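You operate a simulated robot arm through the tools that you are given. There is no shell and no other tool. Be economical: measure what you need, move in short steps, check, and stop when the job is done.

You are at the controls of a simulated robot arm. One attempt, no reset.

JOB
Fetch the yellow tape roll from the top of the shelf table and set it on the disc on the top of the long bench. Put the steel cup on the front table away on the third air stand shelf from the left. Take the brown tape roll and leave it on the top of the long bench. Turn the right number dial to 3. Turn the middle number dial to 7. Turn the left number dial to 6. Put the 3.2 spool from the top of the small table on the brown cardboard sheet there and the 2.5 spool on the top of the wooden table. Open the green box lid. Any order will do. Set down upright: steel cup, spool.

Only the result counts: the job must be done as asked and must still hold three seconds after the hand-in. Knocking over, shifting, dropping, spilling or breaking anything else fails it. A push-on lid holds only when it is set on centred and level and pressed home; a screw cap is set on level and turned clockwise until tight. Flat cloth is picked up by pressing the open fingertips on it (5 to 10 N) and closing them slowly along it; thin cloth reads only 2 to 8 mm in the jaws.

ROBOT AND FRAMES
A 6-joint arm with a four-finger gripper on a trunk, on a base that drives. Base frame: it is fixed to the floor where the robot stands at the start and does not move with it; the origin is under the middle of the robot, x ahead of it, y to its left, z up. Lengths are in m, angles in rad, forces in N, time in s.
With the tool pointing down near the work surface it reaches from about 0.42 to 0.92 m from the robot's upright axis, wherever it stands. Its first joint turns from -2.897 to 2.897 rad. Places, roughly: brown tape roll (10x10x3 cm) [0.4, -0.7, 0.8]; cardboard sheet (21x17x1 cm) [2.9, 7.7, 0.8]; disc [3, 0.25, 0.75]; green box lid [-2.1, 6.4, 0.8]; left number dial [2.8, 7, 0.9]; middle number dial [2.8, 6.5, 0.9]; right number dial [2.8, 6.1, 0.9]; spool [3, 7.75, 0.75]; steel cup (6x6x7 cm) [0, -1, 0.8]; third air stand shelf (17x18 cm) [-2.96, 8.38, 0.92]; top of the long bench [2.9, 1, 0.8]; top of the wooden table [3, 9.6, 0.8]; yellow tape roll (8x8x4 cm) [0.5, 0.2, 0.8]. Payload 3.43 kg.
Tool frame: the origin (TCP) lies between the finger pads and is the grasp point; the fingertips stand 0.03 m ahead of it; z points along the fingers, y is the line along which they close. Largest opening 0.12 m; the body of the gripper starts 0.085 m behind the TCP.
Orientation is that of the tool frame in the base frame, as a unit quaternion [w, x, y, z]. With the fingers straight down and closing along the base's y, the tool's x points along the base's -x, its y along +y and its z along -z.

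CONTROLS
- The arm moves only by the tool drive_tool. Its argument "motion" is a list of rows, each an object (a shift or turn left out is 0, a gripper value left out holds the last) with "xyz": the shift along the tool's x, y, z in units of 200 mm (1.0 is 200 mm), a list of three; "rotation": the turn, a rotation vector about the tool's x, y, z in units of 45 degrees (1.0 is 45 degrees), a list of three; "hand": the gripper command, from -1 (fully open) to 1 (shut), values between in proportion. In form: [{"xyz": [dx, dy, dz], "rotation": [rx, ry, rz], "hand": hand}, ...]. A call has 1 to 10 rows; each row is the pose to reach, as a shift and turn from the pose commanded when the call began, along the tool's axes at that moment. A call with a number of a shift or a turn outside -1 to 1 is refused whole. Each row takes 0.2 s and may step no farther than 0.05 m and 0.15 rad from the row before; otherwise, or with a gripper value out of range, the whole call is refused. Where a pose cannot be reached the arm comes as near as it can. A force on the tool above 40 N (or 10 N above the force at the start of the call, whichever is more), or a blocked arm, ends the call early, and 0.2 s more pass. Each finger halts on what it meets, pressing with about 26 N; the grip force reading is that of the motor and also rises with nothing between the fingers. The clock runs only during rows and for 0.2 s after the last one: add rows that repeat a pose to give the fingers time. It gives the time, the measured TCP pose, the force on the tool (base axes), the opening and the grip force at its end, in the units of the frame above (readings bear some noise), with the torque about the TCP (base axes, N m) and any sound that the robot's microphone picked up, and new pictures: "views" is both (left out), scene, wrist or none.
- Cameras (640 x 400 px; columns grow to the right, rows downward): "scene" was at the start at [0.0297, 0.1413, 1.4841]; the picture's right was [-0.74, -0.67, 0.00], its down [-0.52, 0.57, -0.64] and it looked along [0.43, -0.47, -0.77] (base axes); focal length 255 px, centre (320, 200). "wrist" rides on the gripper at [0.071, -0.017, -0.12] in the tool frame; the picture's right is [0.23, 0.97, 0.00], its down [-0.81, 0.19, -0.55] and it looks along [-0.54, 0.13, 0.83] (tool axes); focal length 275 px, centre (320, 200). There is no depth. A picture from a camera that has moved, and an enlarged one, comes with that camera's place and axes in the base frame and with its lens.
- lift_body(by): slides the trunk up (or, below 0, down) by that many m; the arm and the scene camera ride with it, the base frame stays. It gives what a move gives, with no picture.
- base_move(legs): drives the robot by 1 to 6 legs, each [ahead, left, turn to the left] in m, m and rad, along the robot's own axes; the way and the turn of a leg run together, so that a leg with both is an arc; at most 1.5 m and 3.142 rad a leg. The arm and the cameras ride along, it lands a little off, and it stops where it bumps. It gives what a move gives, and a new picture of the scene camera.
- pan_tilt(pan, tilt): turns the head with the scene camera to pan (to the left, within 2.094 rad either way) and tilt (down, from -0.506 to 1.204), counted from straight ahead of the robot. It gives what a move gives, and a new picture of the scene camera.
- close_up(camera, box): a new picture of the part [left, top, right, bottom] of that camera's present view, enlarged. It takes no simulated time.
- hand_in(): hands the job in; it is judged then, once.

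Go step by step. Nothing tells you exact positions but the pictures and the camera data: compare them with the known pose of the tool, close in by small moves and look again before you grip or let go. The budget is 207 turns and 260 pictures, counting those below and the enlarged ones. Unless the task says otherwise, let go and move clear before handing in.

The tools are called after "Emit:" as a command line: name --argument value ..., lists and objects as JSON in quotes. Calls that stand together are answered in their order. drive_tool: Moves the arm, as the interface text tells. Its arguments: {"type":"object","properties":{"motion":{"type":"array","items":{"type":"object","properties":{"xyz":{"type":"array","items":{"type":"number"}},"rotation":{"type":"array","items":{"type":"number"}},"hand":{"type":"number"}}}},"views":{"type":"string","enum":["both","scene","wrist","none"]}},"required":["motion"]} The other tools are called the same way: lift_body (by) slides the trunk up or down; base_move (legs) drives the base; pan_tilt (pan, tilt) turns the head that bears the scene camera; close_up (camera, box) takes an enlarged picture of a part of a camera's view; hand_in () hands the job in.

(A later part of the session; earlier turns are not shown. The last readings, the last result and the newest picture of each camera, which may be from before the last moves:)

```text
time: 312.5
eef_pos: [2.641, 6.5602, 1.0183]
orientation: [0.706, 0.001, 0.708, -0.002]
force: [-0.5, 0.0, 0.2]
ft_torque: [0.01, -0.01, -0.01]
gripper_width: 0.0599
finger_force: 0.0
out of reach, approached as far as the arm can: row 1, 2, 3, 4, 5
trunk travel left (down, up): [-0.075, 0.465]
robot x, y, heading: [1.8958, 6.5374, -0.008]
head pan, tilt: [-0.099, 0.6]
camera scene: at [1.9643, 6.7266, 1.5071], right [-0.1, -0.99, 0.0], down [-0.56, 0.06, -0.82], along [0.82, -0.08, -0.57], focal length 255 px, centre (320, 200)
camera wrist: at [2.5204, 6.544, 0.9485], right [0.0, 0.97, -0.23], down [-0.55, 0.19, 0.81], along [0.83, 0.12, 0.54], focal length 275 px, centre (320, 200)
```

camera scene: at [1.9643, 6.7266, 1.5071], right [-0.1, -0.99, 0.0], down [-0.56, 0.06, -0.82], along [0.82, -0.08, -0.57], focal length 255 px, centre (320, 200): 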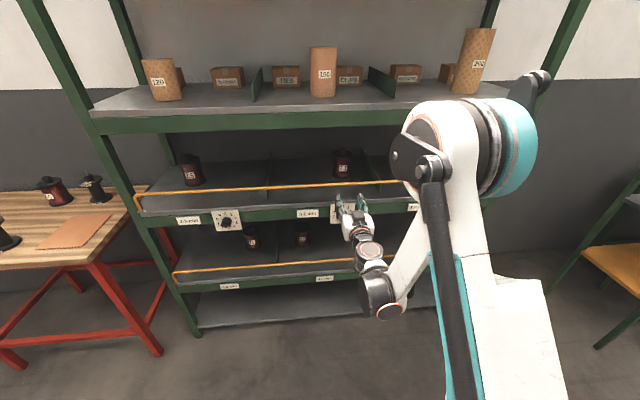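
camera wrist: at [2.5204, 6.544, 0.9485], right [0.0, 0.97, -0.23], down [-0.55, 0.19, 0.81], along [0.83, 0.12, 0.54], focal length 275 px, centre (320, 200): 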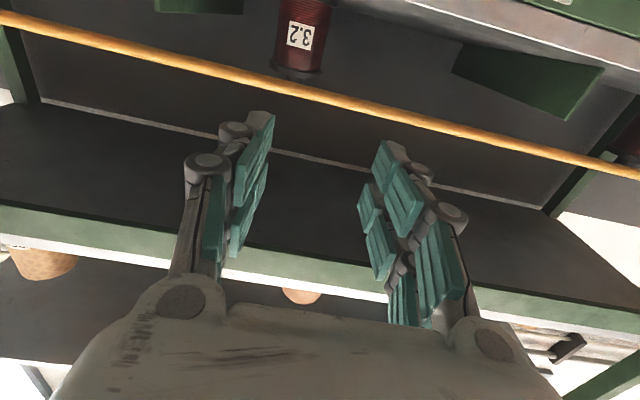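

Horizontal poses need more radius at low heights. I'll back up more and lower the trunk by 7 cm.

Emit:
base_move --legs '[[-0.13, 0, 0.008]]'

Emit:
lift_body --by -0.07

Emit:
drive_tool --motion '[{"xyz": [0.1, 0, 0.1]}, {"xyz": [0.2, 0, 0.2]}, {"xyz": [0.3, 0, 0.3]}, {"xyz": [0.4, 0, 0.3]}]' --views "both"

```text
time: 313.8
eef_pos: [2.5129, 6.5665, 1.0192]
orientation: [0.707, -0.001, 0.707, 0.001]
force: [0.4, 0.1, 0.4]
ft_torque: [0.0, -0.02, 0.03]
gripper_width: 0.0601
finger_force: 0.0
trunk travel left (down, up): [-0.075, 0.465]
robot x, y, heading: [1.7697, 6.5393, 0.003]
head pan, tilt: [-0.099, 0.6]
camera scene: at [1.8349, 6.7267, 1.5072], right [-0.09, -1.0, 0.0], down [-0.56, 0.05, -0.83], along [0.82, -0.08, -0.57], focal length 255 px, centre (320, 200)
```

scene: 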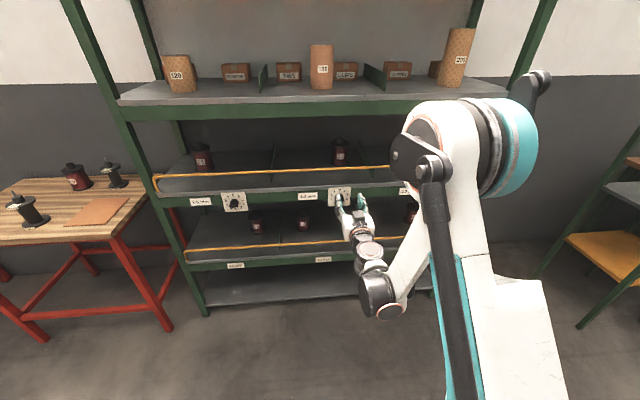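

```text
time: 314.8
eef_pos: [2.5137, 6.5653, 0.9492]
orientation: [0.706, -0.002, 0.708, 0.001]
force: [0.1, 0.7, 0.5]
ft_torque: [0.01, 0.04, 0.01]
gripper_width: 0.0599
finger_force: 0.0
trunk travel left (down, up): [-0.005, 0.535]
robot x, y, heading: [1.767, 6.5348, 0.007]
head pan, tilt: [-0.099, 0.6]
```

```text
time: 315.8
eef_pos: [2.5778, 6.5654, 0.8719]
orientation: [0.707, -0.001, 0.708, 0.001]
force: [-0.7, 0.6, 0.0]
ft_torque: [0.02, 0.02, -0.01]
gripper_width: 0.0598
finger_force: 0.1
out of reach, approached as far as the arm can: row 4
trunk travel left (down, up): [-0.005, 0.535]
robot x, y, heading: [1.7679, 6.5409, 0.003]
head pan, tilt: [-0.099, 0.6]
camera scene: at [1.8348, 6.7267, 1.4372], right [-0.09, -1.0, 0.0], down [-0.56, 0.05, -0.82], along [0.82, -0.08, -0.57], focal length 255 px, centre (320, 200)
camera wrist: at [2.4576, 6.5485, 0.8013], right [0.0, 0.97, -0.23], down [-0.55, 0.19, 0.81], along [0.83, 0.13, 0.54], focal length 275 px, centre (320, 200)
```

scene: 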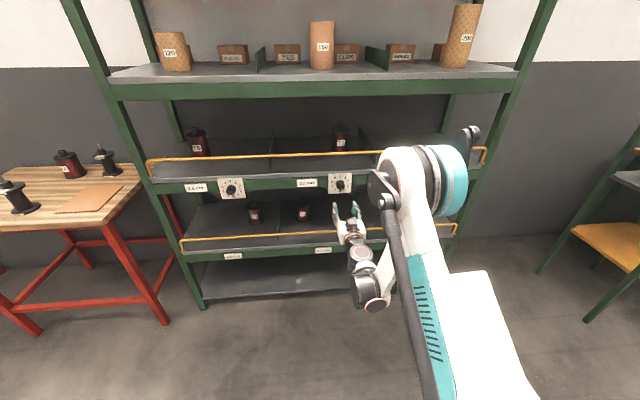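
wrist: 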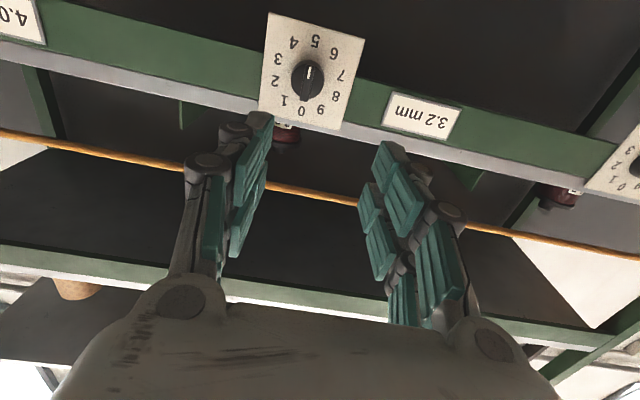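

The wrist camera sees the middle dial: axis at y≈6.549, z≈0.857, plate x≈2.80. I'll align and approach with the tips at about x 2.71.

Emit:
drive_tool --motion '[{"xyz": [0.03, -0.03, 0.15]}, {"xyz": [0.05, -0.05, 0.3]}, {"xyz": [0.075, -0.08, 0.4]}, {"xyz": [0.075, -0.08, 0.5]}]' --views "wrist"

Emit:
close_up --camera "wrist" --box '[220, 60, 420, 185]'

```text
time: 316.8
eef_pos: [2.6784, 6.551, 0.8584]
orientation: [0.707, -0.003, 0.707, 0.002]
force: [-0.4, 0.0, -0.8]
ft_torque: [0.01, -0.01, 0.01]
gripper_width: 0.06
finger_force: 0.1
trunk travel left (down, up): [-0.005, 0.535]
robot x, y, heading: [1.7711, 6.5361, 0.008]
head pan, tilt: [-0.099, 0.6]
camera wrist: at [2.5563, 6.5335, 0.7877], right [0.0, 0.97, -0.23], down [-0.55, 0.19, 0.81], along [0.83, 0.13, 0.54], focal length 275 px, centre (320, 200)
```

wrist: 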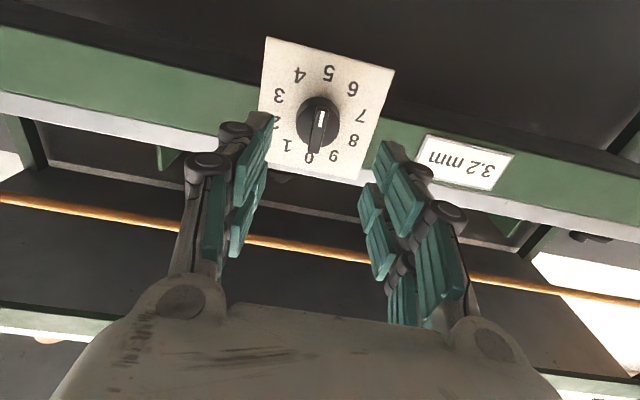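

```text
3.20 times, centred on (320, 122) of wrist
camera zoom: at [2.5563, 6.5335, 0.7877], right [0.0, 0.97, -0.23], down [-0.55, 0.19, 0.81], along [0.83, 0.13, 0.54], focal length 881 px, centre (320, 448)
```

zoom: 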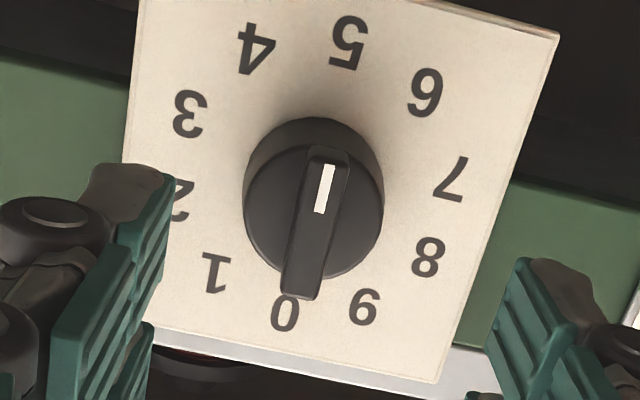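

The knob face is at x≈2.771 and the axis at (y 6.549, z 0.861). I'll advance so the tips straddle the bar and close.

Emit:
drive_tool --motion '[{"xyz": [-0.0125, -0.01, 0.12], "hand": 0.2}, {"xyz": [-0.0125, -0.01, 0.24], "hand": 0.2}, {"xyz": [-0.0125, -0.01, 0.33], "hand": 0.2}, {"xyz": [-0.0125, -0.01, 0.33], "hand": 0.5}, {"xyz": [-0.0125, -0.01, 0.33], "hand": 1}, {"xyz": [-0.0125, -0.01, 0.33], "hand": 1}, {"xyz": [-0.0125, -0.01, 0.33], "hand": 1}]' --views "wrist"

Emit:
close_up --camera "wrist" --box '[220, 60, 420, 185]'

```text
time: 318.4
eef_pos: [2.7431, 6.5496, 0.8614]
orientation: [0.707, -0.002, 0.707, 0.001]
force: [10.3, 6.6, 5.9]
ft_torque: [0.0, -0.21, 0.16]
gripper_width: 0.0102
finger_force: 43.4
trunk travel left (down, up): [-0.005, 0.535]
robot x, y, heading: [1.7677, 6.5399, 0.003]
head pan, tilt: [-0.099, 0.6]
camera wrist: at [2.6218, 6.5321, 0.7903], right [-0.01, 0.97, -0.23], down [-0.55, 0.19, 0.81], along [0.83, 0.13, 0.54], focal length 275 px, centre (320, 200)
```

wrist: 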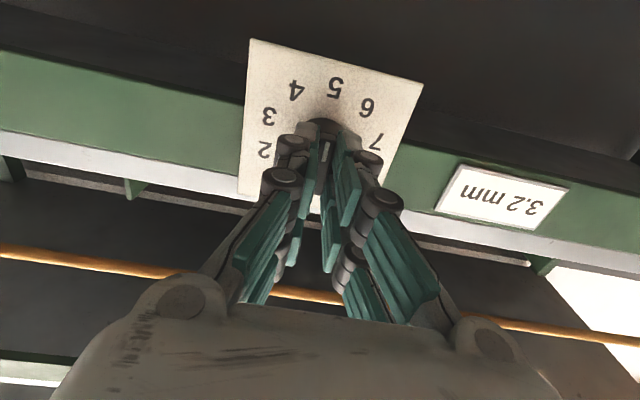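

```text
3.20 times, centred on (320, 122) of wrist
camera zoom: at [2.6218, 6.5321, 0.7903], right [-0.01, 0.97, -0.23], down [-0.55, 0.19, 0.81], along [0.83, 0.13, 0.54], focal length 881 px, centre (320, 448)
```

zoom: 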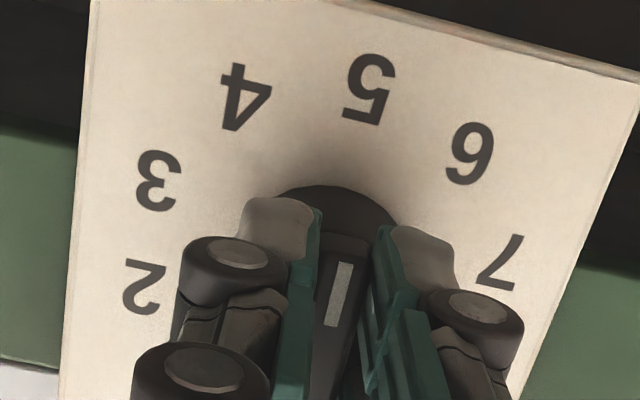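

The bar is gripped. I'll rotate clockwise (+z) 36° first and check the direction.

Emit:
drive_tool --motion '[{"rotation": [0, 0, 0.16], "hand": 1}, {"rotation": [0, 0, 0.32], "hand": 1}, {"rotation": [0, 0, 0.48], "hand": 1}, {"rotation": [0, 0, 0.64], "hand": 1}, {"rotation": [0, 0, 0.8], "hand": 1}]' --views "wrist"

```text
time: 319.6
eef_pos: [2.7426, 6.5491, 0.8593]
orientation: [0.672, 0.217, 0.673, 0.22]
force: [14.0, 8.3, 18.9]
ft_torque: [0.04, -1.01, -0.19]
gripper_width: 0.01
finger_force: 43.6
trunk travel left (down, up): [-0.005, 0.535]
robot x, y, heading: [1.7688, 6.5338, 0.012]
head pan, tilt: [-0.099, 0.6]
camera wrist: at [2.6216, 6.5767, 0.7936], right [0.0, 0.92, 0.39], down [-0.55, -0.32, 0.77], along [0.83, -0.21, 0.51], focal length 275 px, centre (320, 200)
```

wrist: 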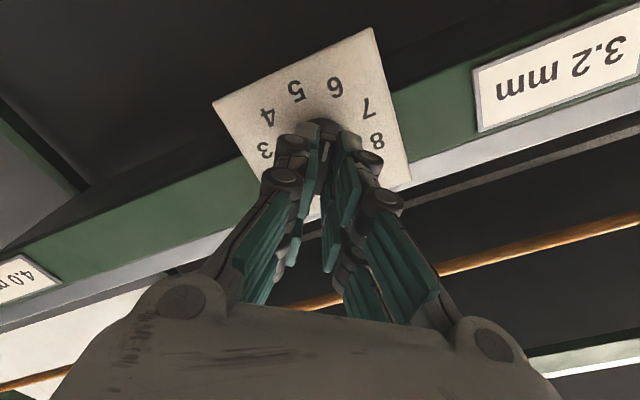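

It now points at 6. I'll rotate another 36°.

Emit:
drive_tool --motion '[{"rotation": [0, 0, 0.16], "hand": 1}, {"rotation": [0, 0, 0.32], "hand": 1}, {"rotation": [0, 0, 0.48], "hand": 1}, {"rotation": [0, 0, 0.64], "hand": 1}, {"rotation": [0, 0, 0.8], "hand": 1}, {"rotation": [0, 0, 0.81], "hand": 1}]' --views "wrist"

Emit:
close_up --camera "wrist" --box '[220, 60, 420, 185]'

```text
time: 321.0
eef_pos: [2.7427, 6.5489, 0.86]
orientation: [0.57, 0.417, 0.571, 0.419]
force: [22.8, -3.4, 21.3]
ft_torque: [0.02, -0.37, 0.59]
gripper_width: 0.0101
finger_force: 43.8
trunk travel left (down, up): [-0.005, 0.535]
robot x, y, heading: [1.7674, 6.5354, 0.008]
head pan, tilt: [-0.099, 0.6]
camera wrist: at [2.6215, 6.611, 0.8229], right [0.0, 0.51, 0.86], down [-0.55, -0.72, 0.43], along [0.83, -0.47, 0.28], focal length 275 px, centre (320, 200)
```

wrist: 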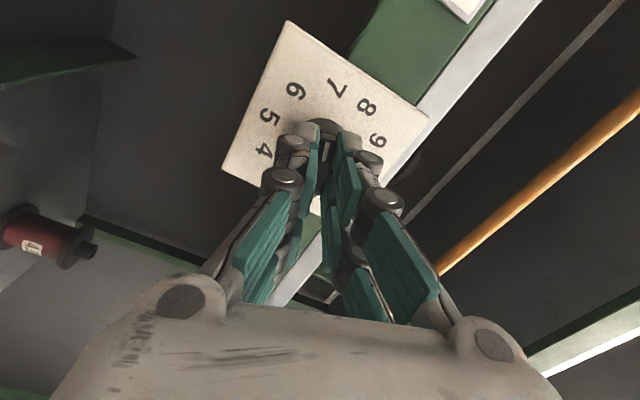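

```text
3.20 times, centred on (320, 122) of wrist
camera zoom: at [2.6215, 6.611, 0.8229], right [0.0, 0.51, 0.86], down [-0.55, -0.72, 0.43], along [0.83, -0.47, 0.28], focal length 881 px, centre (320, 448)
```

zoom: 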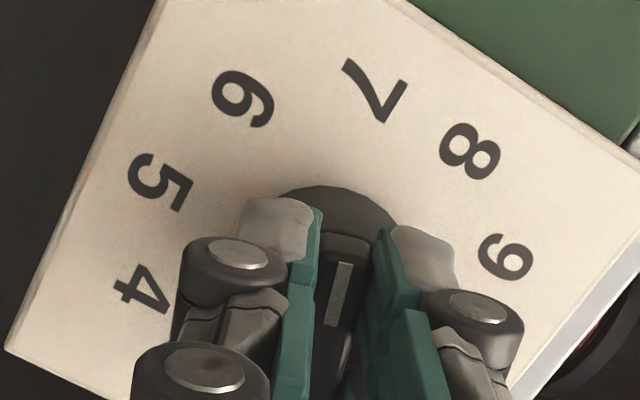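

It points at 7. I'll open and back straight off.

Emit:
drive_tool --motion '[{"xyz": [0, 0, 0], "hand": 0.7}, {"xyz": [0, 0, 0], "hand": 0.3}, {"xyz": [0, 0, -0.1], "hand": 0.2}, {"xyz": [0, 0, -0.25], "hand": 0}, {"xyz": [0, 0, -0.4], "hand": 0}]' --views "wrist"

Emit:
close_up --camera "wrist" --box '[220, 30, 420, 155]'

```text
time: 322.2
eef_pos: [2.6619, 6.5503, 0.8618]
orientation: [0.569, 0.417, 0.572, 0.419]
force: [0.8, 0.3, -0.1]
ft_torque: [0.0, 0.01, -0.01]
gripper_width: 0.0601
finger_force: 0.1
trunk travel left (down, up): [-0.005, 0.535]
robot x, y, heading: [1.7686, 6.5384, 0.01]
head pan, tilt: [-0.099, 0.6]
camera wrist: at [2.5408, 6.6129, 0.8247], right [0.0, 0.51, 0.86], down [-0.55, -0.72, 0.43], along [0.84, -0.47, 0.28], focal length 275 px, centre (320, 200)
```

wrist: 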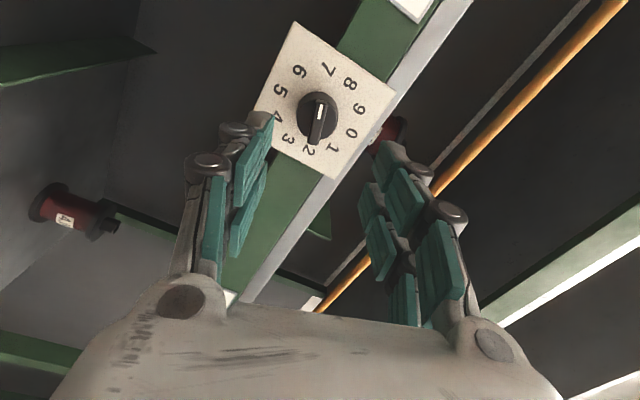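

```text
3.20 times, centred on (320, 92) of wrist
camera zoom: at [2.5408, 6.6129, 0.8247], right [0.0, 0.51, 0.86], down [-0.55, -0.72, 0.43], along [0.84, -0.47, 0.28], focal length 881 px, centre (320, 544)
```

zoom: 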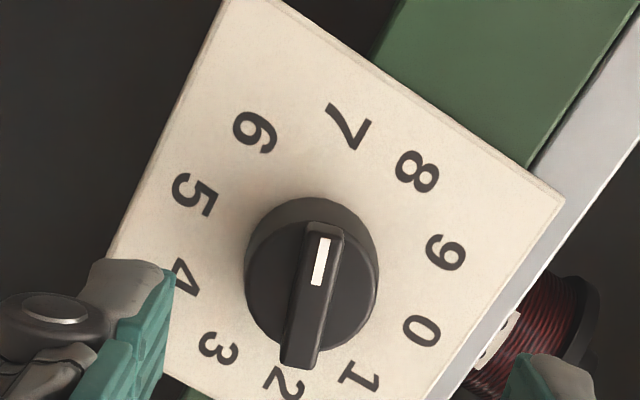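

The middle dial reads 7. My roll already matches the right dial's bar (at 2), so I'll back off slightly and drive right 0.472 m to it.

Emit:
drive_tool --motion '[{"xyz": [0, 0, -0.15], "hand": 0}, {"xyz": [0, 0, -0.25], "hand": 0}]' --views "none"

Emit:
base_move --legs '[[0, -0.472, -0.01]]'

Emit:
drive_tool --motion '[{"xyz": [0, 0, 0], "hand": 0}]' --views "wrist"

```text
time: 322.8
eef_pos: [2.6098, 6.5485, 0.8608]
orientation: [0.57, 0.417, 0.571, 0.42]
force: [0.4, -0.4, -0.9]
ft_torque: [-0.01, 0.01, 0.02]
gripper_width: 0.0601
finger_force: 0.1
trunk travel left (down, up): [-0.005, 0.535]
robot x, y, heading: [1.7717, 6.5349, 0.007]
head pan, tilt: [-0.099, 0.6]
```

```text
time: 325.7
eef_pos: [2.6132, 6.0599, 0.8616]
orientation: [0.571, 0.417, 0.571, 0.418]
force: [-0.1, 0.0, -0.8]
ft_torque: [0.0, -0.02, -0.01]
gripper_width: 0.06
finger_force: 0.1
trunk travel left (down, up): [-0.005, 0.535]
robot x, y, heading: [1.7755, 6.051, 0.004]
head pan, tilt: [-0.099, 0.6]
camera scene: at [1.8379, 6.241, 1.4372], right [-0.1, -1.0, 0.0], down [-0.56, 0.05, -0.82], along [0.82, -0.08, -0.57], focal length 255 px, centre (320, 200)
```

scene: 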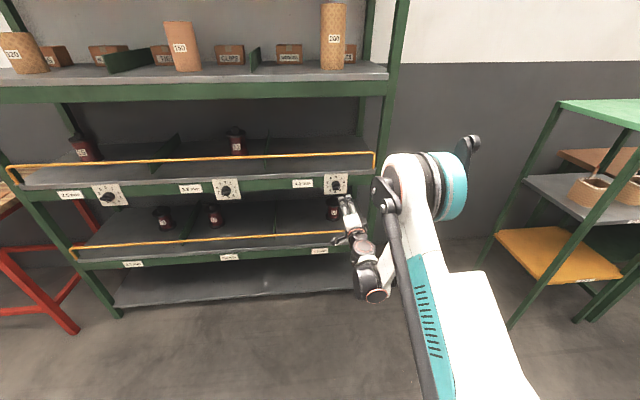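

```text
time: 326.1
eef_pos: [2.6123, 6.0604, 0.8611]
orientation: [0.571, 0.417, 0.57, 0.419]
force: [0.2, -0.2, -1.1]
ft_torque: [-0.05, 0.03, -0.01]
gripper_width: 0.0599
finger_force: 0.1
trunk travel left (down, up): [-0.005, 0.535]
robot x, y, heading: [1.772, 6.0464, -0.002]
head pan, tilt: [-0.099, 0.6]
camera wrist: at [2.4922, 6.123, 0.8247], right [0.0, 0.51, 0.86], down [-0.55, -0.72, 0.43], along [0.83, -0.47, 0.28], focal length 275 px, centre (320, 200)
```

wrist: 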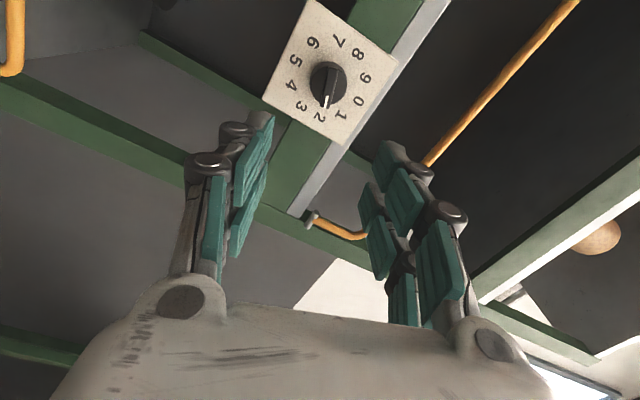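

Emit:
close_up --camera "wrist" --box '[240, 0, 440, 125]'

```text
3.20 times, centred on (340, 62) of wrist
camera zoom: at [2.4922, 6.123, 0.8247], right [0.0, 0.51, 0.86], down [-0.55, -0.72, 0.43], along [0.83, -0.47, 0.28], focal length 881 px, centre (256, 640)
```

zoom: 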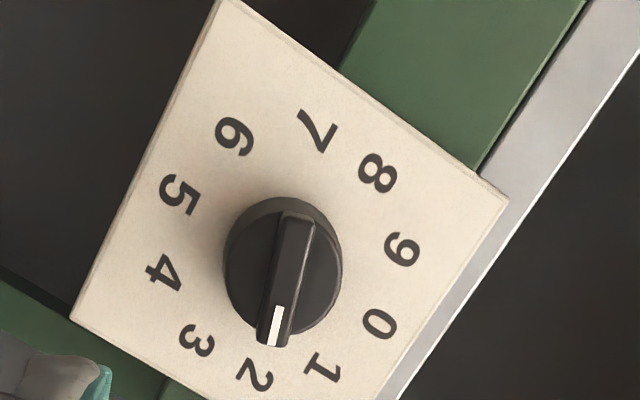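

The right dial points at 2, with its axis at (y 6.083, z 0.859). I'll align, advance and grip.

Emit:
drive_tool --motion '[{"xyz": [0.11, 0.025, 0.1], "hand": 0.2}, {"xyz": [0.11, 0.025, 0.3], "hand": 0.2}, {"xyz": [0.11, 0.025, 0.48], "hand": 0.2}, {"xyz": [0.11, 0.025, 0.6], "hand": 0.2}, {"xyz": [0.11, 0.025, 0.655], "hand": 0.2}, {"xyz": [0.11, 0.025, 0.655], "hand": 0.5}, {"xyz": [0.11, 0.025, 0.655], "hand": 1}, {"xyz": [0.11, 0.025, 0.655], "hand": 1}, {"xyz": [0.11, 0.025, 0.655], "hand": 1}]' --views "wrist"

Emit:
close_up --camera "wrist" --box '[220, 60, 420, 185]'

```text
time: 328.1
eef_pos: [2.7427, 6.0804, 0.859]
orientation: [0.57, 0.418, 0.571, 0.418]
force: [5.6, -0.5, 5.1]
ft_torque: [0.02, -0.2, -0.02]
gripper_width: 0.0097
finger_force: 43.6
trunk travel left (down, up): [-0.005, 0.535]
robot x, y, heading: [1.7717, 6.0538, 0.006]
head pan, tilt: [-0.099, 0.6]
camera wrist: at [2.6219, 6.1433, 0.8223], right [0.0, 0.51, 0.86], down [-0.55, -0.71, 0.43], along [0.83, -0.47, 0.28], focal length 275 px, centre (320, 200)
```

wrist: 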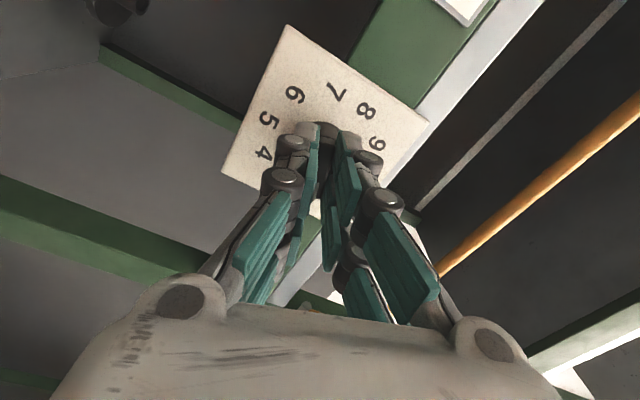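

```text
3.20 times, centred on (320, 122) of wrist
camera zoom: at [2.6219, 6.1433, 0.8223], right [0.0, 0.51, 0.86], down [-0.55, -0.71, 0.43], along [0.83, -0.47, 0.28], focal length 881 px, centre (320, 448)
```

zoom: 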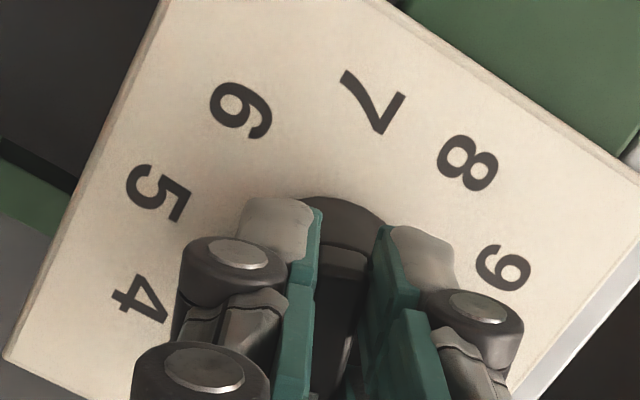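

The bar is gripped. I'll rotate +36°.

Emit:
drive_tool --motion '[{"rotation": [0, 0, 0.16], "hand": 1}, {"rotation": [0, 0, 0.32], "hand": 1}, {"rotation": [0, 0, 0.48], "hand": 1}, {"rotation": [0, 0, 0.64], "hand": 1}, {"rotation": [0, 0, 0.8], "hand": 1}, {"rotation": [0, 0, 0.81], "hand": 1}]' --views "none"

Emit:
drive_tool --motion '[{"xyz": [0, 0, 0], "hand": 0.7}, {"xyz": [0, 0, 0], "hand": 0.3}, {"xyz": [0, 0, -0.1], "hand": 0.2}, {"xyz": [0, 0, -0.3], "hand": 0}, {"xyz": [0, 0, -0.5], "hand": 0}, {"xyz": [0, 0, -0.65], "hand": 0}]' --views "wrist"

Emit:
close_up --camera "wrist" --box '[220, 0, 420, 125]'

```text
time: 329.5
eef_pos: [2.7423, 6.08, 0.8588]
orientation: [0.411, 0.576, 0.41, 0.575]
force: [-34.0, -7.7, -22.3]
ft_torque: [-0.03, 0.63, -0.37]
gripper_width: 0.0102
finger_force: 43.3
trunk travel left (down, up): [-0.005, 0.535]
robot x, y, heading: [1.7701, 6.0523, 0.001]
head pan, tilt: [-0.099, 0.6]
```

```text
time: 330.9
eef_pos: [2.6121, 6.0804, 0.8576]
orientation: [0.411, 0.575, 0.412, 0.575]
force: [-0.9, -0.6, -0.8]
ft_torque: [-0.03, 0.0, -0.02]
gripper_width: 0.06
finger_force: 0.1
trunk travel left (down, up): [-0.005, 0.535]
robot x, y, heading: [1.7687, 6.0521, 0.004]
head pan, tilt: [-0.099, 0.6]
camera wrist: at [2.4913, 6.1534, 0.8658], right [0.0, -0.1, 1.0], down [-0.55, -0.83, -0.08], along [0.83, -0.55, -0.05], focal length 275 px, centre (320, 200)
```

wrist: 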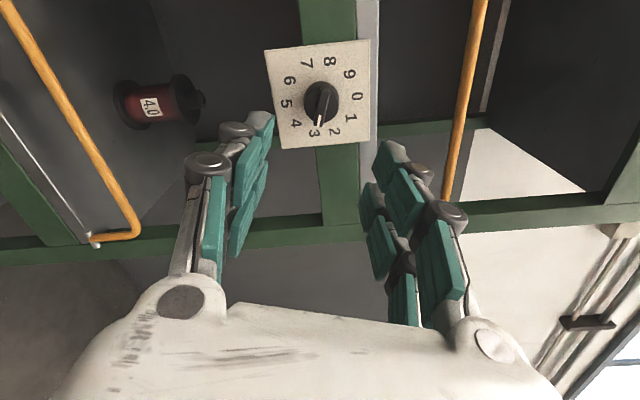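

```text
3.20 times, centred on (320, 62) of wrist
camera zoom: at [2.4913, 6.1534, 0.8658], right [0.0, -0.1, 1.0], down [-0.55, -0.83, -0.08], along [0.83, -0.55, -0.05], focal length 881 px, centre (320, 640)
```

zoom: 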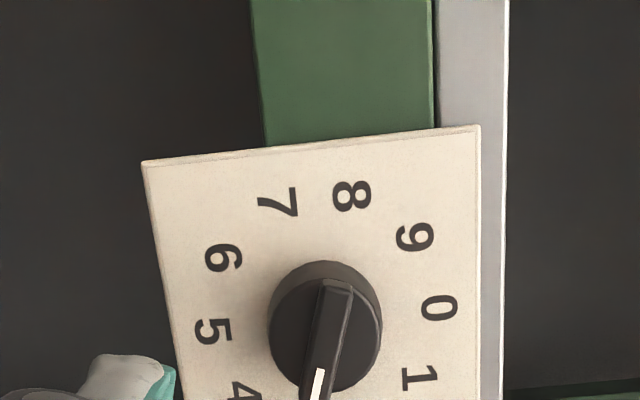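

The right dial reads 3. The roll also matches the left dial's bar (at 3), so I'll drive left about 0.93 m to it.

Emit:
base_move --legs '[[0, 0.925, 0]]'

Emit:
drive_tool --motion '[{"xyz": [0, 0, 0], "hand": 0}]' --views "wrist"

Emit:
close_up --camera "wrist" --box '[240, 20, 440, 145]'

```text
time: 335.9
eef_pos: [2.6078, 7.0293, 0.858]
orientation: [0.41, 0.574, 0.413, 0.576]
force: [0.3, -0.2, -0.6]
ft_torque: [0.01, 0.05, -0.05]
gripper_width: 0.0601
finger_force: 0.1
trunk travel left (down, up): [-0.005, 0.535]
robot x, y, heading: [1.7672, 6.9945, 0.003]
head pan, tilt: [-0.099, 0.6]
camera scene: at [1.8326, 7.1871, 1.4372], right [-0.09, -1.0, 0.0], down [-0.56, 0.05, -0.82], along [0.82, -0.08, -0.57], focal length 255 px, centre (320, 200)
```

scene: 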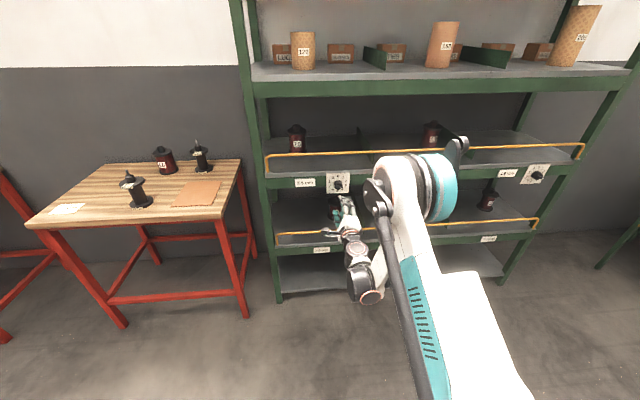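

```text
time: 336.2
eef_pos: [2.6072, 7.0314, 0.8571]
orientation: [0.409, 0.574, 0.413, 0.576]
force: [-0.3, 0.5, 0.3]
ft_torque: [0.0, 0.0, 0.02]
gripper_width: 0.0598
finger_force: 0.0
trunk travel left (down, up): [-0.005, 0.535]
robot x, y, heading: [1.7692, 6.9959, 0.006]
head pan, tilt: [-0.099, 0.6]
camera wrist: at [2.4868, 7.103, 0.8658], right [0.0, -0.1, 1.0], down [-0.55, -0.83, -0.08], along [0.84, -0.55, -0.05], focal length 275 px, centre (320, 200)
```

wrist: 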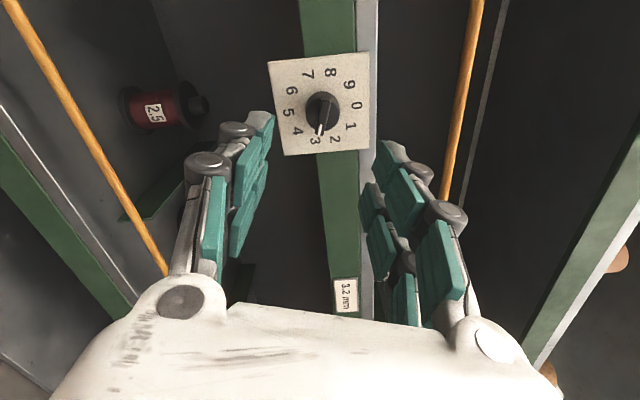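

```text
3.20 times, centred on (340, 82) of wrist
camera zoom: at [2.4868, 7.103, 0.8658], right [0.0, -0.1, 1.0], down [-0.55, -0.83, -0.08], along [0.84, -0.55, -0.05], focal length 881 px, centre (256, 576)
```

zoom: 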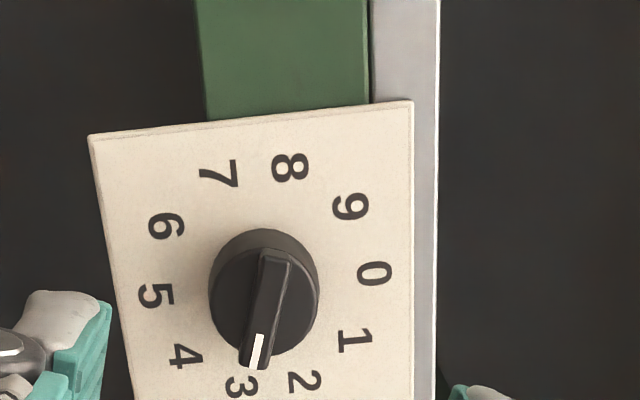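

The left dial is at 3, with its axis at (y 7.020, z 0.861). I'll align, advance and grip.

Emit:
drive_tool --motion '[{"xyz": [-0.048, 0.037, 0.1], "hand": 0.2}, {"xyz": [-0.048, 0.037, 0.3], "hand": 0.2}, {"xyz": [-0.048, 0.037, 0.48], "hand": 0.2}, {"xyz": [-0.048, 0.037, 0.62], "hand": 0.2}, {"xyz": [-0.048, 0.037, 0.682], "hand": 0.2}, {"xyz": [-0.048, 0.037, 0.682], "hand": 0.5}, {"xyz": [-0.048, 0.037, 0.682], "hand": 1}, {"xyz": [-0.048, 0.037, 0.682], "hand": 1}, {"xyz": [-0.048, 0.037, 0.682], "hand": 1}]' --views "wrist"

```text
time: 338.3
eef_pos: [2.7452, 7.0209, 0.8595]
orientation: [0.409, 0.574, 0.413, 0.576]
force: [3.6, 2.6, -13.5]
ft_torque: [0.01, 0.6, -0.73]
gripper_width: 0.0101
finger_force: 43.5
trunk travel left (down, up): [-0.005, 0.535]
robot x, y, heading: [1.7665, 6.9958, 0.003]
head pan, tilt: [-0.099, 0.6]
stopped in row 9: the force on the tool passed its limit at 41 N (the readings are from after the stop); the commanded pose is now the measured one
camera wrist: at [2.6237, 7.0937, 0.8681], right [0.0, -0.1, 1.0], down [-0.55, -0.83, -0.08], along [0.84, -0.54, -0.06], focal length 275 px, centre (320, 200)
```

wrist: 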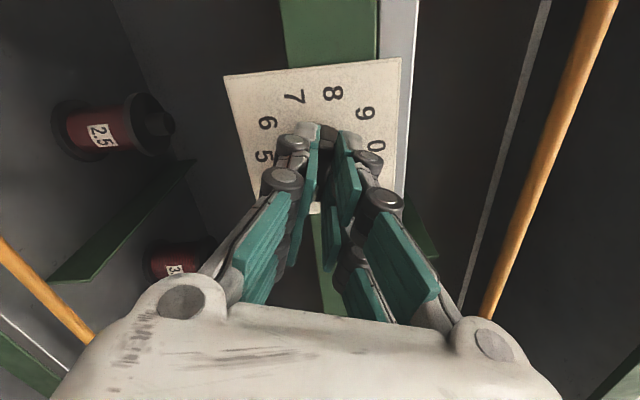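

Gripped. I'll rotate +36° and check that the roll still has range.

Emit:
drive_tool --motion '[{"rotation": [0, 0, 0.16], "hand": 1}, {"rotation": [0, 0, 0.32], "hand": 1}, {"rotation": [0, 0, 0.48], "hand": 1}, {"rotation": [0, 0, 0.64], "hand": 1}, {"rotation": [0, 0, 0.8], "hand": 1}]' --views "wrist"

```text
time: 339.5
eef_pos: [2.743, 7.0219, 0.8609]
orientation: [0.209, 0.675, 0.215, 0.674]
force: [4.7, -3.7, -13.4]
ft_torque: [-0.02, -0.42, 0.45]
gripper_width: 0.0103
finger_force: 43.6
trunk travel left (down, up): [-0.005, 0.535]
robot x, y, heading: [1.7646, 6.9968, 0.008]
head pan, tilt: [-0.099, 0.6]
camera wrist: at [2.624, 7.0749, 0.9107], right [0.01, -0.67, 0.75], down [-0.55, -0.62, -0.55], along [0.83, -0.41, -0.37], focal length 275 px, centre (320, 200)
```

wrist: 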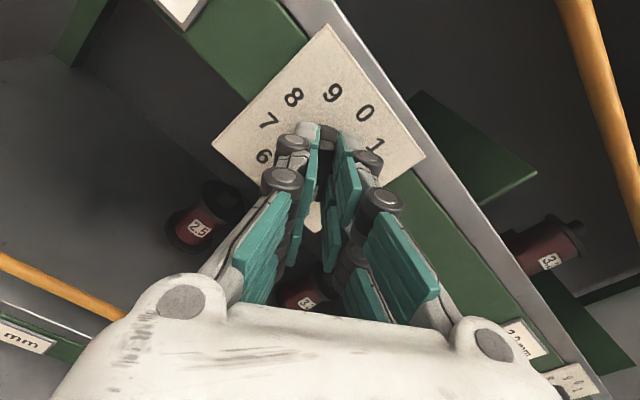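

Emit:
drive_tool --motion '[{"rotation": [0, 0, 0.16], "hand": 1}, {"rotation": [0, 0, 0.32], "hand": 1}, {"rotation": [0, 0, 0.48], "hand": 1}, {"rotation": [0, 0, 0.64], "hand": 1}, {"rotation": [0, 0, 0.8], "hand": 1}]' --views "none"

Emit:
drive_tool --motion '[{"rotation": [0, 0, 0.16], "hand": 1}, {"rotation": [0, 0, 0.32], "hand": 1}, {"rotation": [0, 0, 0.48], "hand": 1}, {"rotation": [0, 0, 0.64], "hand": 1}, {"rotation": [0, 0, 0.8], "hand": 1}, {"rotation": [0, 0, 0.81], "hand": 1}]' --views "wrist"

```text
time: 340.7
eef_pos: [2.7449, 7.019, 0.8608]
orientation: [-0.009, 0.708, -0.006, 0.707]
force: [27.5, -7.6, 10.9]
ft_torque: [-0.03, -0.81, -0.21]
gripper_width: 0.0101
finger_force: 43.7
trunk travel left (down, up): [-0.005, 0.535]
robot x, y, heading: [1.7674, 6.9966, 0.01]
head pan, tilt: [-0.099, 0.6]
```

```text
time: 342.1
eef_pos: [2.7437, 7.0174, 0.8596]
orientation: [-0.228, 0.67, -0.227, 0.669]
force: [14.6, -19.3, 3.1]
ft_torque: [-0.04, -0.34, -0.76]
gripper_width: 0.0101
finger_force: 43.6
trunk travel left (down, up): [-0.005, 0.535]
robot x, y, heading: [1.7712, 6.9981, 0.005]
head pan, tilt: [-0.099, 0.6]
camera wrist: at [2.6238, 6.9883, 0.9285], right [0.0, -0.91, -0.41], down [-0.56, 0.34, -0.76], along [0.83, 0.23, -0.51], focal length 275 px, centre (320, 200)
```

wrist: 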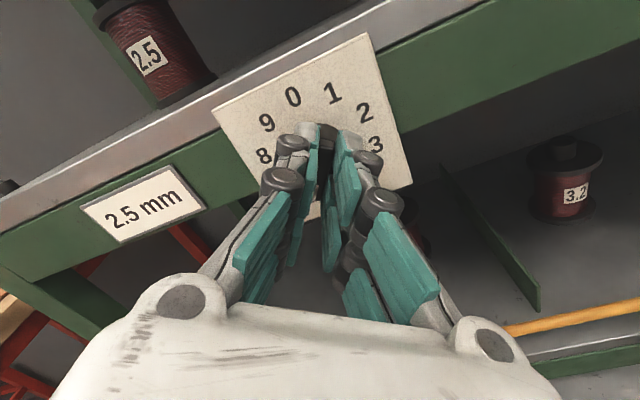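

The bar's far end is at 1, so the mark is at 6. I'll release, back off and verify.

Emit:
drive_tool --motion '[{"xyz": [0, 0, 0], "hand": 0.7}, {"xyz": [0, 0, 0], "hand": 0.3}, {"xyz": [0, 0, -0.1], "hand": 0.2}, {"xyz": [0, 0, -0.3], "hand": 0}, {"xyz": [0, 0, -0.5], "hand": 0}, {"xyz": [0, 0, -0.7], "hand": 0}]' --views "wrist"

Emit:
close_up --camera "wrist" --box '[220, 20, 420, 145]'

```text
time: 343.5
eef_pos: [2.6033, 7.0207, 0.8622]
orientation: [-0.228, 0.671, -0.224, 0.669]
force: [-0.3, -0.1, 0.4]
ft_torque: [-0.01, -0.03, 0.02]
gripper_width: 0.0602
finger_force: 0.1
trunk travel left (down, up): [-0.005, 0.535]
robot x, y, heading: [1.7684, 6.9945, 0.01]
head pan, tilt: [-0.099, 0.6]
camera wrist: at [2.4836, 6.9917, 0.9303], right [0.01, -0.91, -0.41], down [-0.56, 0.34, -0.76], along [0.83, 0.23, -0.51], focal length 275 px, centre (320, 200)
```

wrist: 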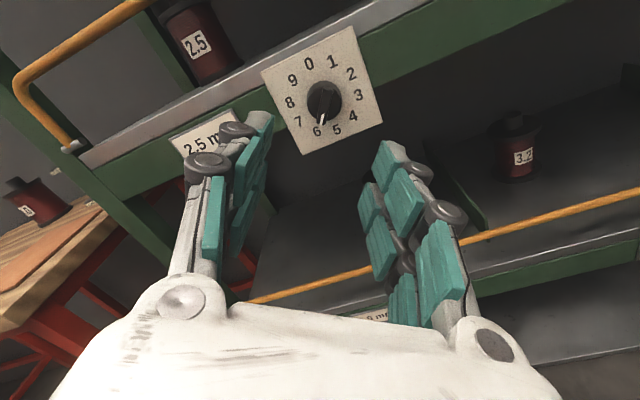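

```text
3.20 times, centred on (320, 82) of wrist
camera zoom: at [2.4836, 6.9917, 0.9303], right [0.01, -0.91, -0.41], down [-0.56, 0.34, -0.76], along [0.83, 0.23, -0.51], focal length 881 px, centre (320, 576)
```

zoom: 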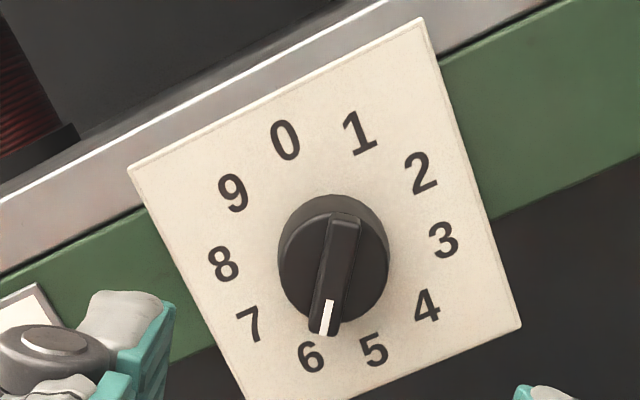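

All dials are set. Next I'll back off, unwind the wrist roll by 180°, and point the tool down again.

Emit:
base_move --legs '[[-0.25, 0, 0]]'

Emit:
drive_tool --motion '[{"rotation": [0, 0, -0.17]}, {"rotation": [0, 0, -0.34]}, {"rotation": [0, 0, -0.51]}, {"rotation": [0, 0, -0.68]}, {"rotation": [0, 0, -0.85]}, {"rotation": [0, 0, -1.0]}]' --views "none"

Emit:
drive_tool --motion '[{"rotation": [0, 0, -0.17]}, {"rotation": [0, 0, -0.34]}, {"rotation": [0, 0, -0.51]}, {"rotation": [0, 0, -0.68]}, {"rotation": [0, 0, -0.85]}, {"rotation": [0, 0, -1.0]}]' --views "none"

Emit:
drive_tool --motion '[{"rotation": [0, 0, -0.17]}, {"rotation": [0, 0, -0.34]}, {"rotation": [0, 0, -0.51]}, {"rotation": [0, 0, -0.68]}, {"rotation": [0, 0, -0.85]}, {"rotation": [0, 0, -1.0]}]' --views "none"

Emit:
drive_tool --motion '[{"rotation": [0, 0, -0.17]}, {"rotation": [0, 0, -0.34]}, {"rotation": [0, 0, -0.51]}, {"rotation": [0, 0, -0.68]}, {"rotation": [0, 0, -0.85]}, {"rotation": [0, 0, -1.0]}]' --views "none"

Emit:
lift_body --by 0.17

Emit:
drive_tool --motion '[{"rotation": [0.098, 0.135, 0], "hand": -1}, {"rotation": [0.196, 0.27, 0], "hand": -1}, {"rotation": [0.294, 0.405, 0], "hand": -1}, {"rotation": [0.392, 0.54, 0], "hand": -1}, {"rotation": [0.49, 0.674, 0], "hand": -1}, {"rotation": [0.588, 0.809, 0], "hand": -1}]' --views "none"

Emit:
drive_tool --motion '[{"rotation": [0.098, 0.135, 0], "hand": -1}, {"rotation": [0.196, 0.27, 0], "hand": -1}, {"rotation": [0.294, 0.405, 0], "hand": -1}, {"rotation": [0.392, 0.54, 0], "hand": -1}, {"rotation": [0.49, 0.674, 0], "hand": -1}, {"rotation": [0.588, 0.809, 0], "hand": -1}]' --views "scene"

```text
time: 345.3
eef_pos: [2.3607, 7.0176, 0.8627]
orientation: [-0.228, 0.671, -0.224, 0.669]
force: [0.2, -0.1, -0.4]
ft_torque: [0.0, -0.04, 0.02]
gripper_width: 0.06
finger_force: 0.0
trunk travel left (down, up): [-0.005, 0.535]
robot x, y, heading: [1.5211, 6.9953, 0.004]
head pan, tilt: [-0.099, 0.6]
camera scene: at [1.5896, 7.1857, 1.4372], right [-0.09, -1.0, 0.0], down [-0.56, 0.05, -0.82], along [0.82, -0.08, -0.57], focal length 255 px, centre (320, 200)
```

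scene: 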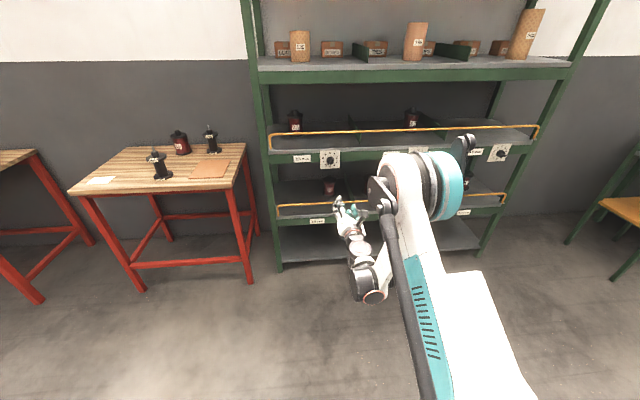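

```text
time: 346.7
eef_pos: [2.3601, 7.0194, 0.8619]
orientation: [0.047, 0.705, 0.051, 0.705]
force: [0.6, -0.2, 0.3]
ft_torque: [-0.01, 0.02, -0.03]
gripper_width: 0.0602
finger_force: 0.1
trunk travel left (down, up): [-0.005, 0.535]
robot x, y, heading: [1.5204, 6.9954, -0.001]
head pan, tilt: [-0.099, 0.6]
```

```text
time: 348.1
eef_pos: [2.3612, 7.018, 0.8633]
orientation: [0.313, 0.633, 0.315, 0.634]
force: [-0.1, 0.5, 0.3]
ft_torque: [0.0, 0.01, -0.01]
gripper_width: 0.0601
finger_force: 0.0
trunk travel left (down, up): [-0.005, 0.535]
robot x, y, heading: [1.5211, 6.9996, 0.006]
head pan, tilt: [-0.099, 0.6]
```

```text
time: 349.5
eef_pos: [2.3602, 7.0191, 0.8618]
orientation: [0.532, 0.464, 0.534, 0.466]
force: [-0.1, 0.3, 0.2]
ft_torque: [-0.03, 0.0, -0.02]
gripper_width: 0.06
finger_force: 0.1
trunk travel left (down, up): [-0.005, 0.535]
robot x, y, heading: [1.5256, 6.9976, 0.009]
head pan, tilt: [-0.099, 0.6]
```

```text
time: 350.9
eef_pos: [2.3603, 7.0186, 0.8624]
orientation: [0.67, 0.223, 0.671, 0.228]
force: [-0.4, 0.1, -1.1]
ft_torque: [-0.04, -0.04, 0.0]
gripper_width: 0.0599
finger_force: 0.1
trunk travel left (down, up): [-0.005, 0.535]
robot x, y, heading: [1.5235, 6.9966, 0.006]
head pan, tilt: [-0.099, 0.6]
```

```text
time: 352.8
eef_pos: [2.3605, 7.0182, 1.0327]
orientation: [0.67, 0.225, 0.67, 0.227]
force: [-0.7, -0.7, 0.3]
ft_torque: [0.0, -0.05, 0.01]
gripper_width: 0.06
finger_force: 0.1
trunk travel left (down, up): [-0.175, 0.365]
robot x, y, heading: [1.5211, 6.9952, 0.005]
head pan, tilt: [-0.099, 0.6]
```

```text
time: 354.2
eef_pos: [2.3502, 7.0702, 1.0286]
orientation: [0.387, 0.306, 0.866, 0.086]
force: [0.0, -0.7, -0.5]
ft_torque: [0.03, 0.03, 0.04]
gripper_width: 0.1198
finger_force: 0.1
out of reach, approached as far as the arm can: row 1, 2, 3, 4, 5, 6
trunk travel left (down, up): [-0.175, 0.365]
robot x, y, heading: [1.5237, 6.9921, 0.005]
head pan, tilt: [-0.099, 0.6]
```

```text
time: 355.6
eef_pos: [2.3527, 7.0694, 1.0326]
orientation: [0.077, 0.341, 0.93, -0.116]
force: [-0.1, 0.6, 0.0]
ft_torque: [0.04, -0.01, -0.04]
gripper_width: 0.1202
finger_force: 0.2
out of reach, approached as far as the arm can: row 1, 2, 3, 4, 5, 6
trunk travel left (down, up): [-0.175, 0.365]
robot x, y, heading: [1.5217, 6.9944, 0.002]
head pan, tilt: [-0.099, 0.6]
camera scene: at [1.59, 7.1853, 1.6071], right [-0.09, -1.0, 0.0], down [-0.56, 0.05, -0.82], along [0.82, -0.08, -0.57], focal length 255 px, centre (320, 200)
```

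scene: 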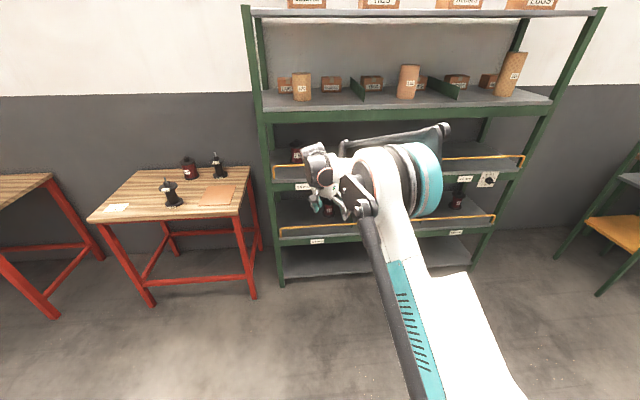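

The tool is nearly down, with 16° left. I'll pull the arm in and correct the tilt, then drive to the small table.

Emit:
drive_tool --motion '[{"xyz": [0.14, -0.12, 0], "rotation": [-0.07, 0.095, 0]}, {"xyz": [0.28, -0.24, 0], "rotation": [-0.14, 0.19, 0]}, {"xyz": [0.42, -0.36, 0], "rotation": [-0.211, 0.286, 0]}, {"xyz": [0.57, -0.49, 0], "rotation": [-0.211, 0.286, 0]}, {"xyz": [0.72, -0.61, 0], "rotation": [-0.211, 0.286, 0]}, {"xyz": [0.86, -0.74, 0], "rotation": [-0.211, 0.286, 0]}, {"xyz": [1.0, -0.86, 0], "rotation": [-0.211, 0.286, 0]}]' --views "none"

Emit:
base_move --legs '[[0, 0.72, 0], [0.55, 0, 0]]'

Emit:
drive_tool --motion '[{"xyz": [0, 0, 0]}]' --views "both"

```text
time: 357.2
eef_pos: [2.0887, 7.0661, 1.0165]
orientation: [0.082, 0.34, 0.93, -0.115]
force: [-0.1, -0.6, -0.4]
ft_torque: [0.02, 0.01, 0.02]
gripper_width: 0.1201
finger_force: 0.1
out of reach, approached as far as the arm can: row 1, 2, 3, 4, 5, 6, 7
trunk travel left (down, up): [-0.175, 0.365]
robot x, y, heading: [1.5173, 6.996, 0.008]
head pan, tilt: [-0.099, 0.6]
```

```text
time: 363.9
eef_pos: [2.6332, 7.7867, 1.0177]
orientation: [0.08, 0.341, 0.93, -0.114]
force: [0.0, -1.1, -0.6]
ft_torque: [-0.02, -0.02, 0.0]
gripper_width: 0.1201
finger_force: 0.0
trunk travel left (down, up): [-0.175, 0.365]
robot x, y, heading: [2.0698, 7.715, 0.001]
head pan, tilt: [-0.099, 0.6]
camera scene: at [2.1332, 7.905, 1.6072], right [-0.09, -1.0, 0.0], down [-0.56, 0.05, -0.82], along [0.82, -0.08, -0.57], focal length 255 px, centre (320, 200)
```

scene: 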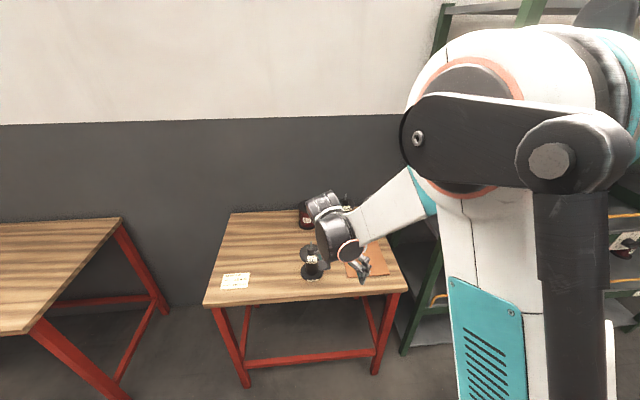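

```text
time: 364.2
eef_pos: [2.6332, 7.7853, 1.0168]
orientation: [0.082, 0.341, 0.93, -0.115]
force: [0.2, -0.6, -0.1]
ft_torque: [0.01, 0.02, -0.04]
gripper_width: 0.1201
finger_force: 0.1
trunk travel left (down, up): [-0.175, 0.365]
robot x, y, heading: [2.0649, 7.7151, 0.0]
head pan, tilt: [-0.099, 0.6]
camera scene: at [2.1328, 7.905, 1.6072], right [-0.09, -1.0, 0.0], down [-0.56, 0.05, -0.83], along [0.82, -0.08, -0.56], focal length 255 px, centre (320, 200)
camera wrist: at [2.5599, 7.8497, 1.1197], right [0.46, 0.86, -0.21], down [0.7, -0.21, 0.69], along [0.55, -0.46, -0.7], focal length 275 px, centre (320, 200)
```

scene: 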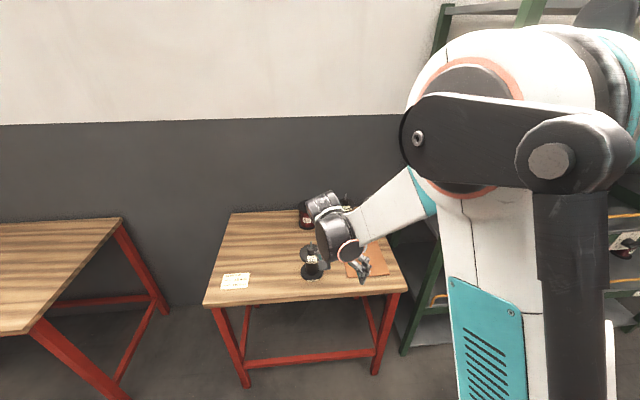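
wrist: 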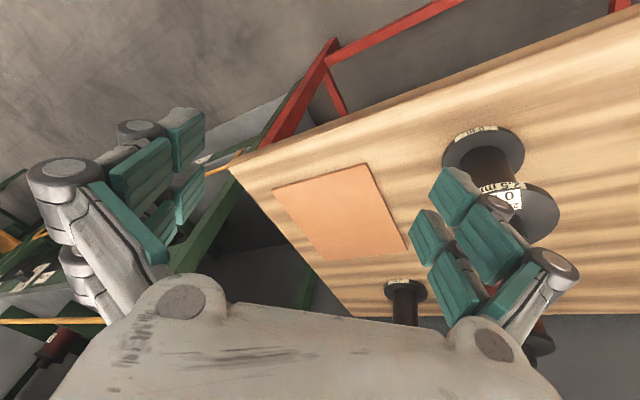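

A wrist limit is holding the last tilt. I'll yaw the tool back by 39° to its natural orientation and then remove the tilt.

Emit:
drive_tool --motion '[{"rotation": [0, 0, -0.17]}, {"rotation": [0, 0, -0.34]}, {"rotation": [0, 0, -0.51]}, {"rotation": [0, 0, -0.68]}, {"rotation": [0, 0, -0.85]}]' --views "none"

Emit:
drive_tool --motion '[{"rotation": [0, 0, 0]}]' --views "none"

```text
time: 365.4
eef_pos: [2.6338, 7.7865, 1.0167]
orientation: [0.039, 0.015, 0.99, -0.135]
force: [0.0, 0.5, 1.0]
ft_torque: [0.03, 0.0, 0.0]
gripper_width: 0.1199
finger_force: 0.0
trunk travel left (down, up): [-0.175, 0.365]
robot x, y, heading: [2.068, 7.7119, 0.005]
head pan, tilt: [-0.099, 0.6]
```

```text
time: 365.9
eef_pos: [2.6345, 7.7861, 1.0169]
orientation: [0.039, 0.017, 0.99, -0.135]
force: [-0.6, 0.1, 0.3]
ft_torque: [0.01, 0.01, 0.02]
gripper_width: 0.1199
finger_force: 0.1
trunk travel left (down, up): [-0.175, 0.365]
robot x, y, heading: [2.0682, 7.7143, 0.006]
head pan, tilt: [-0.099, 0.6]
```

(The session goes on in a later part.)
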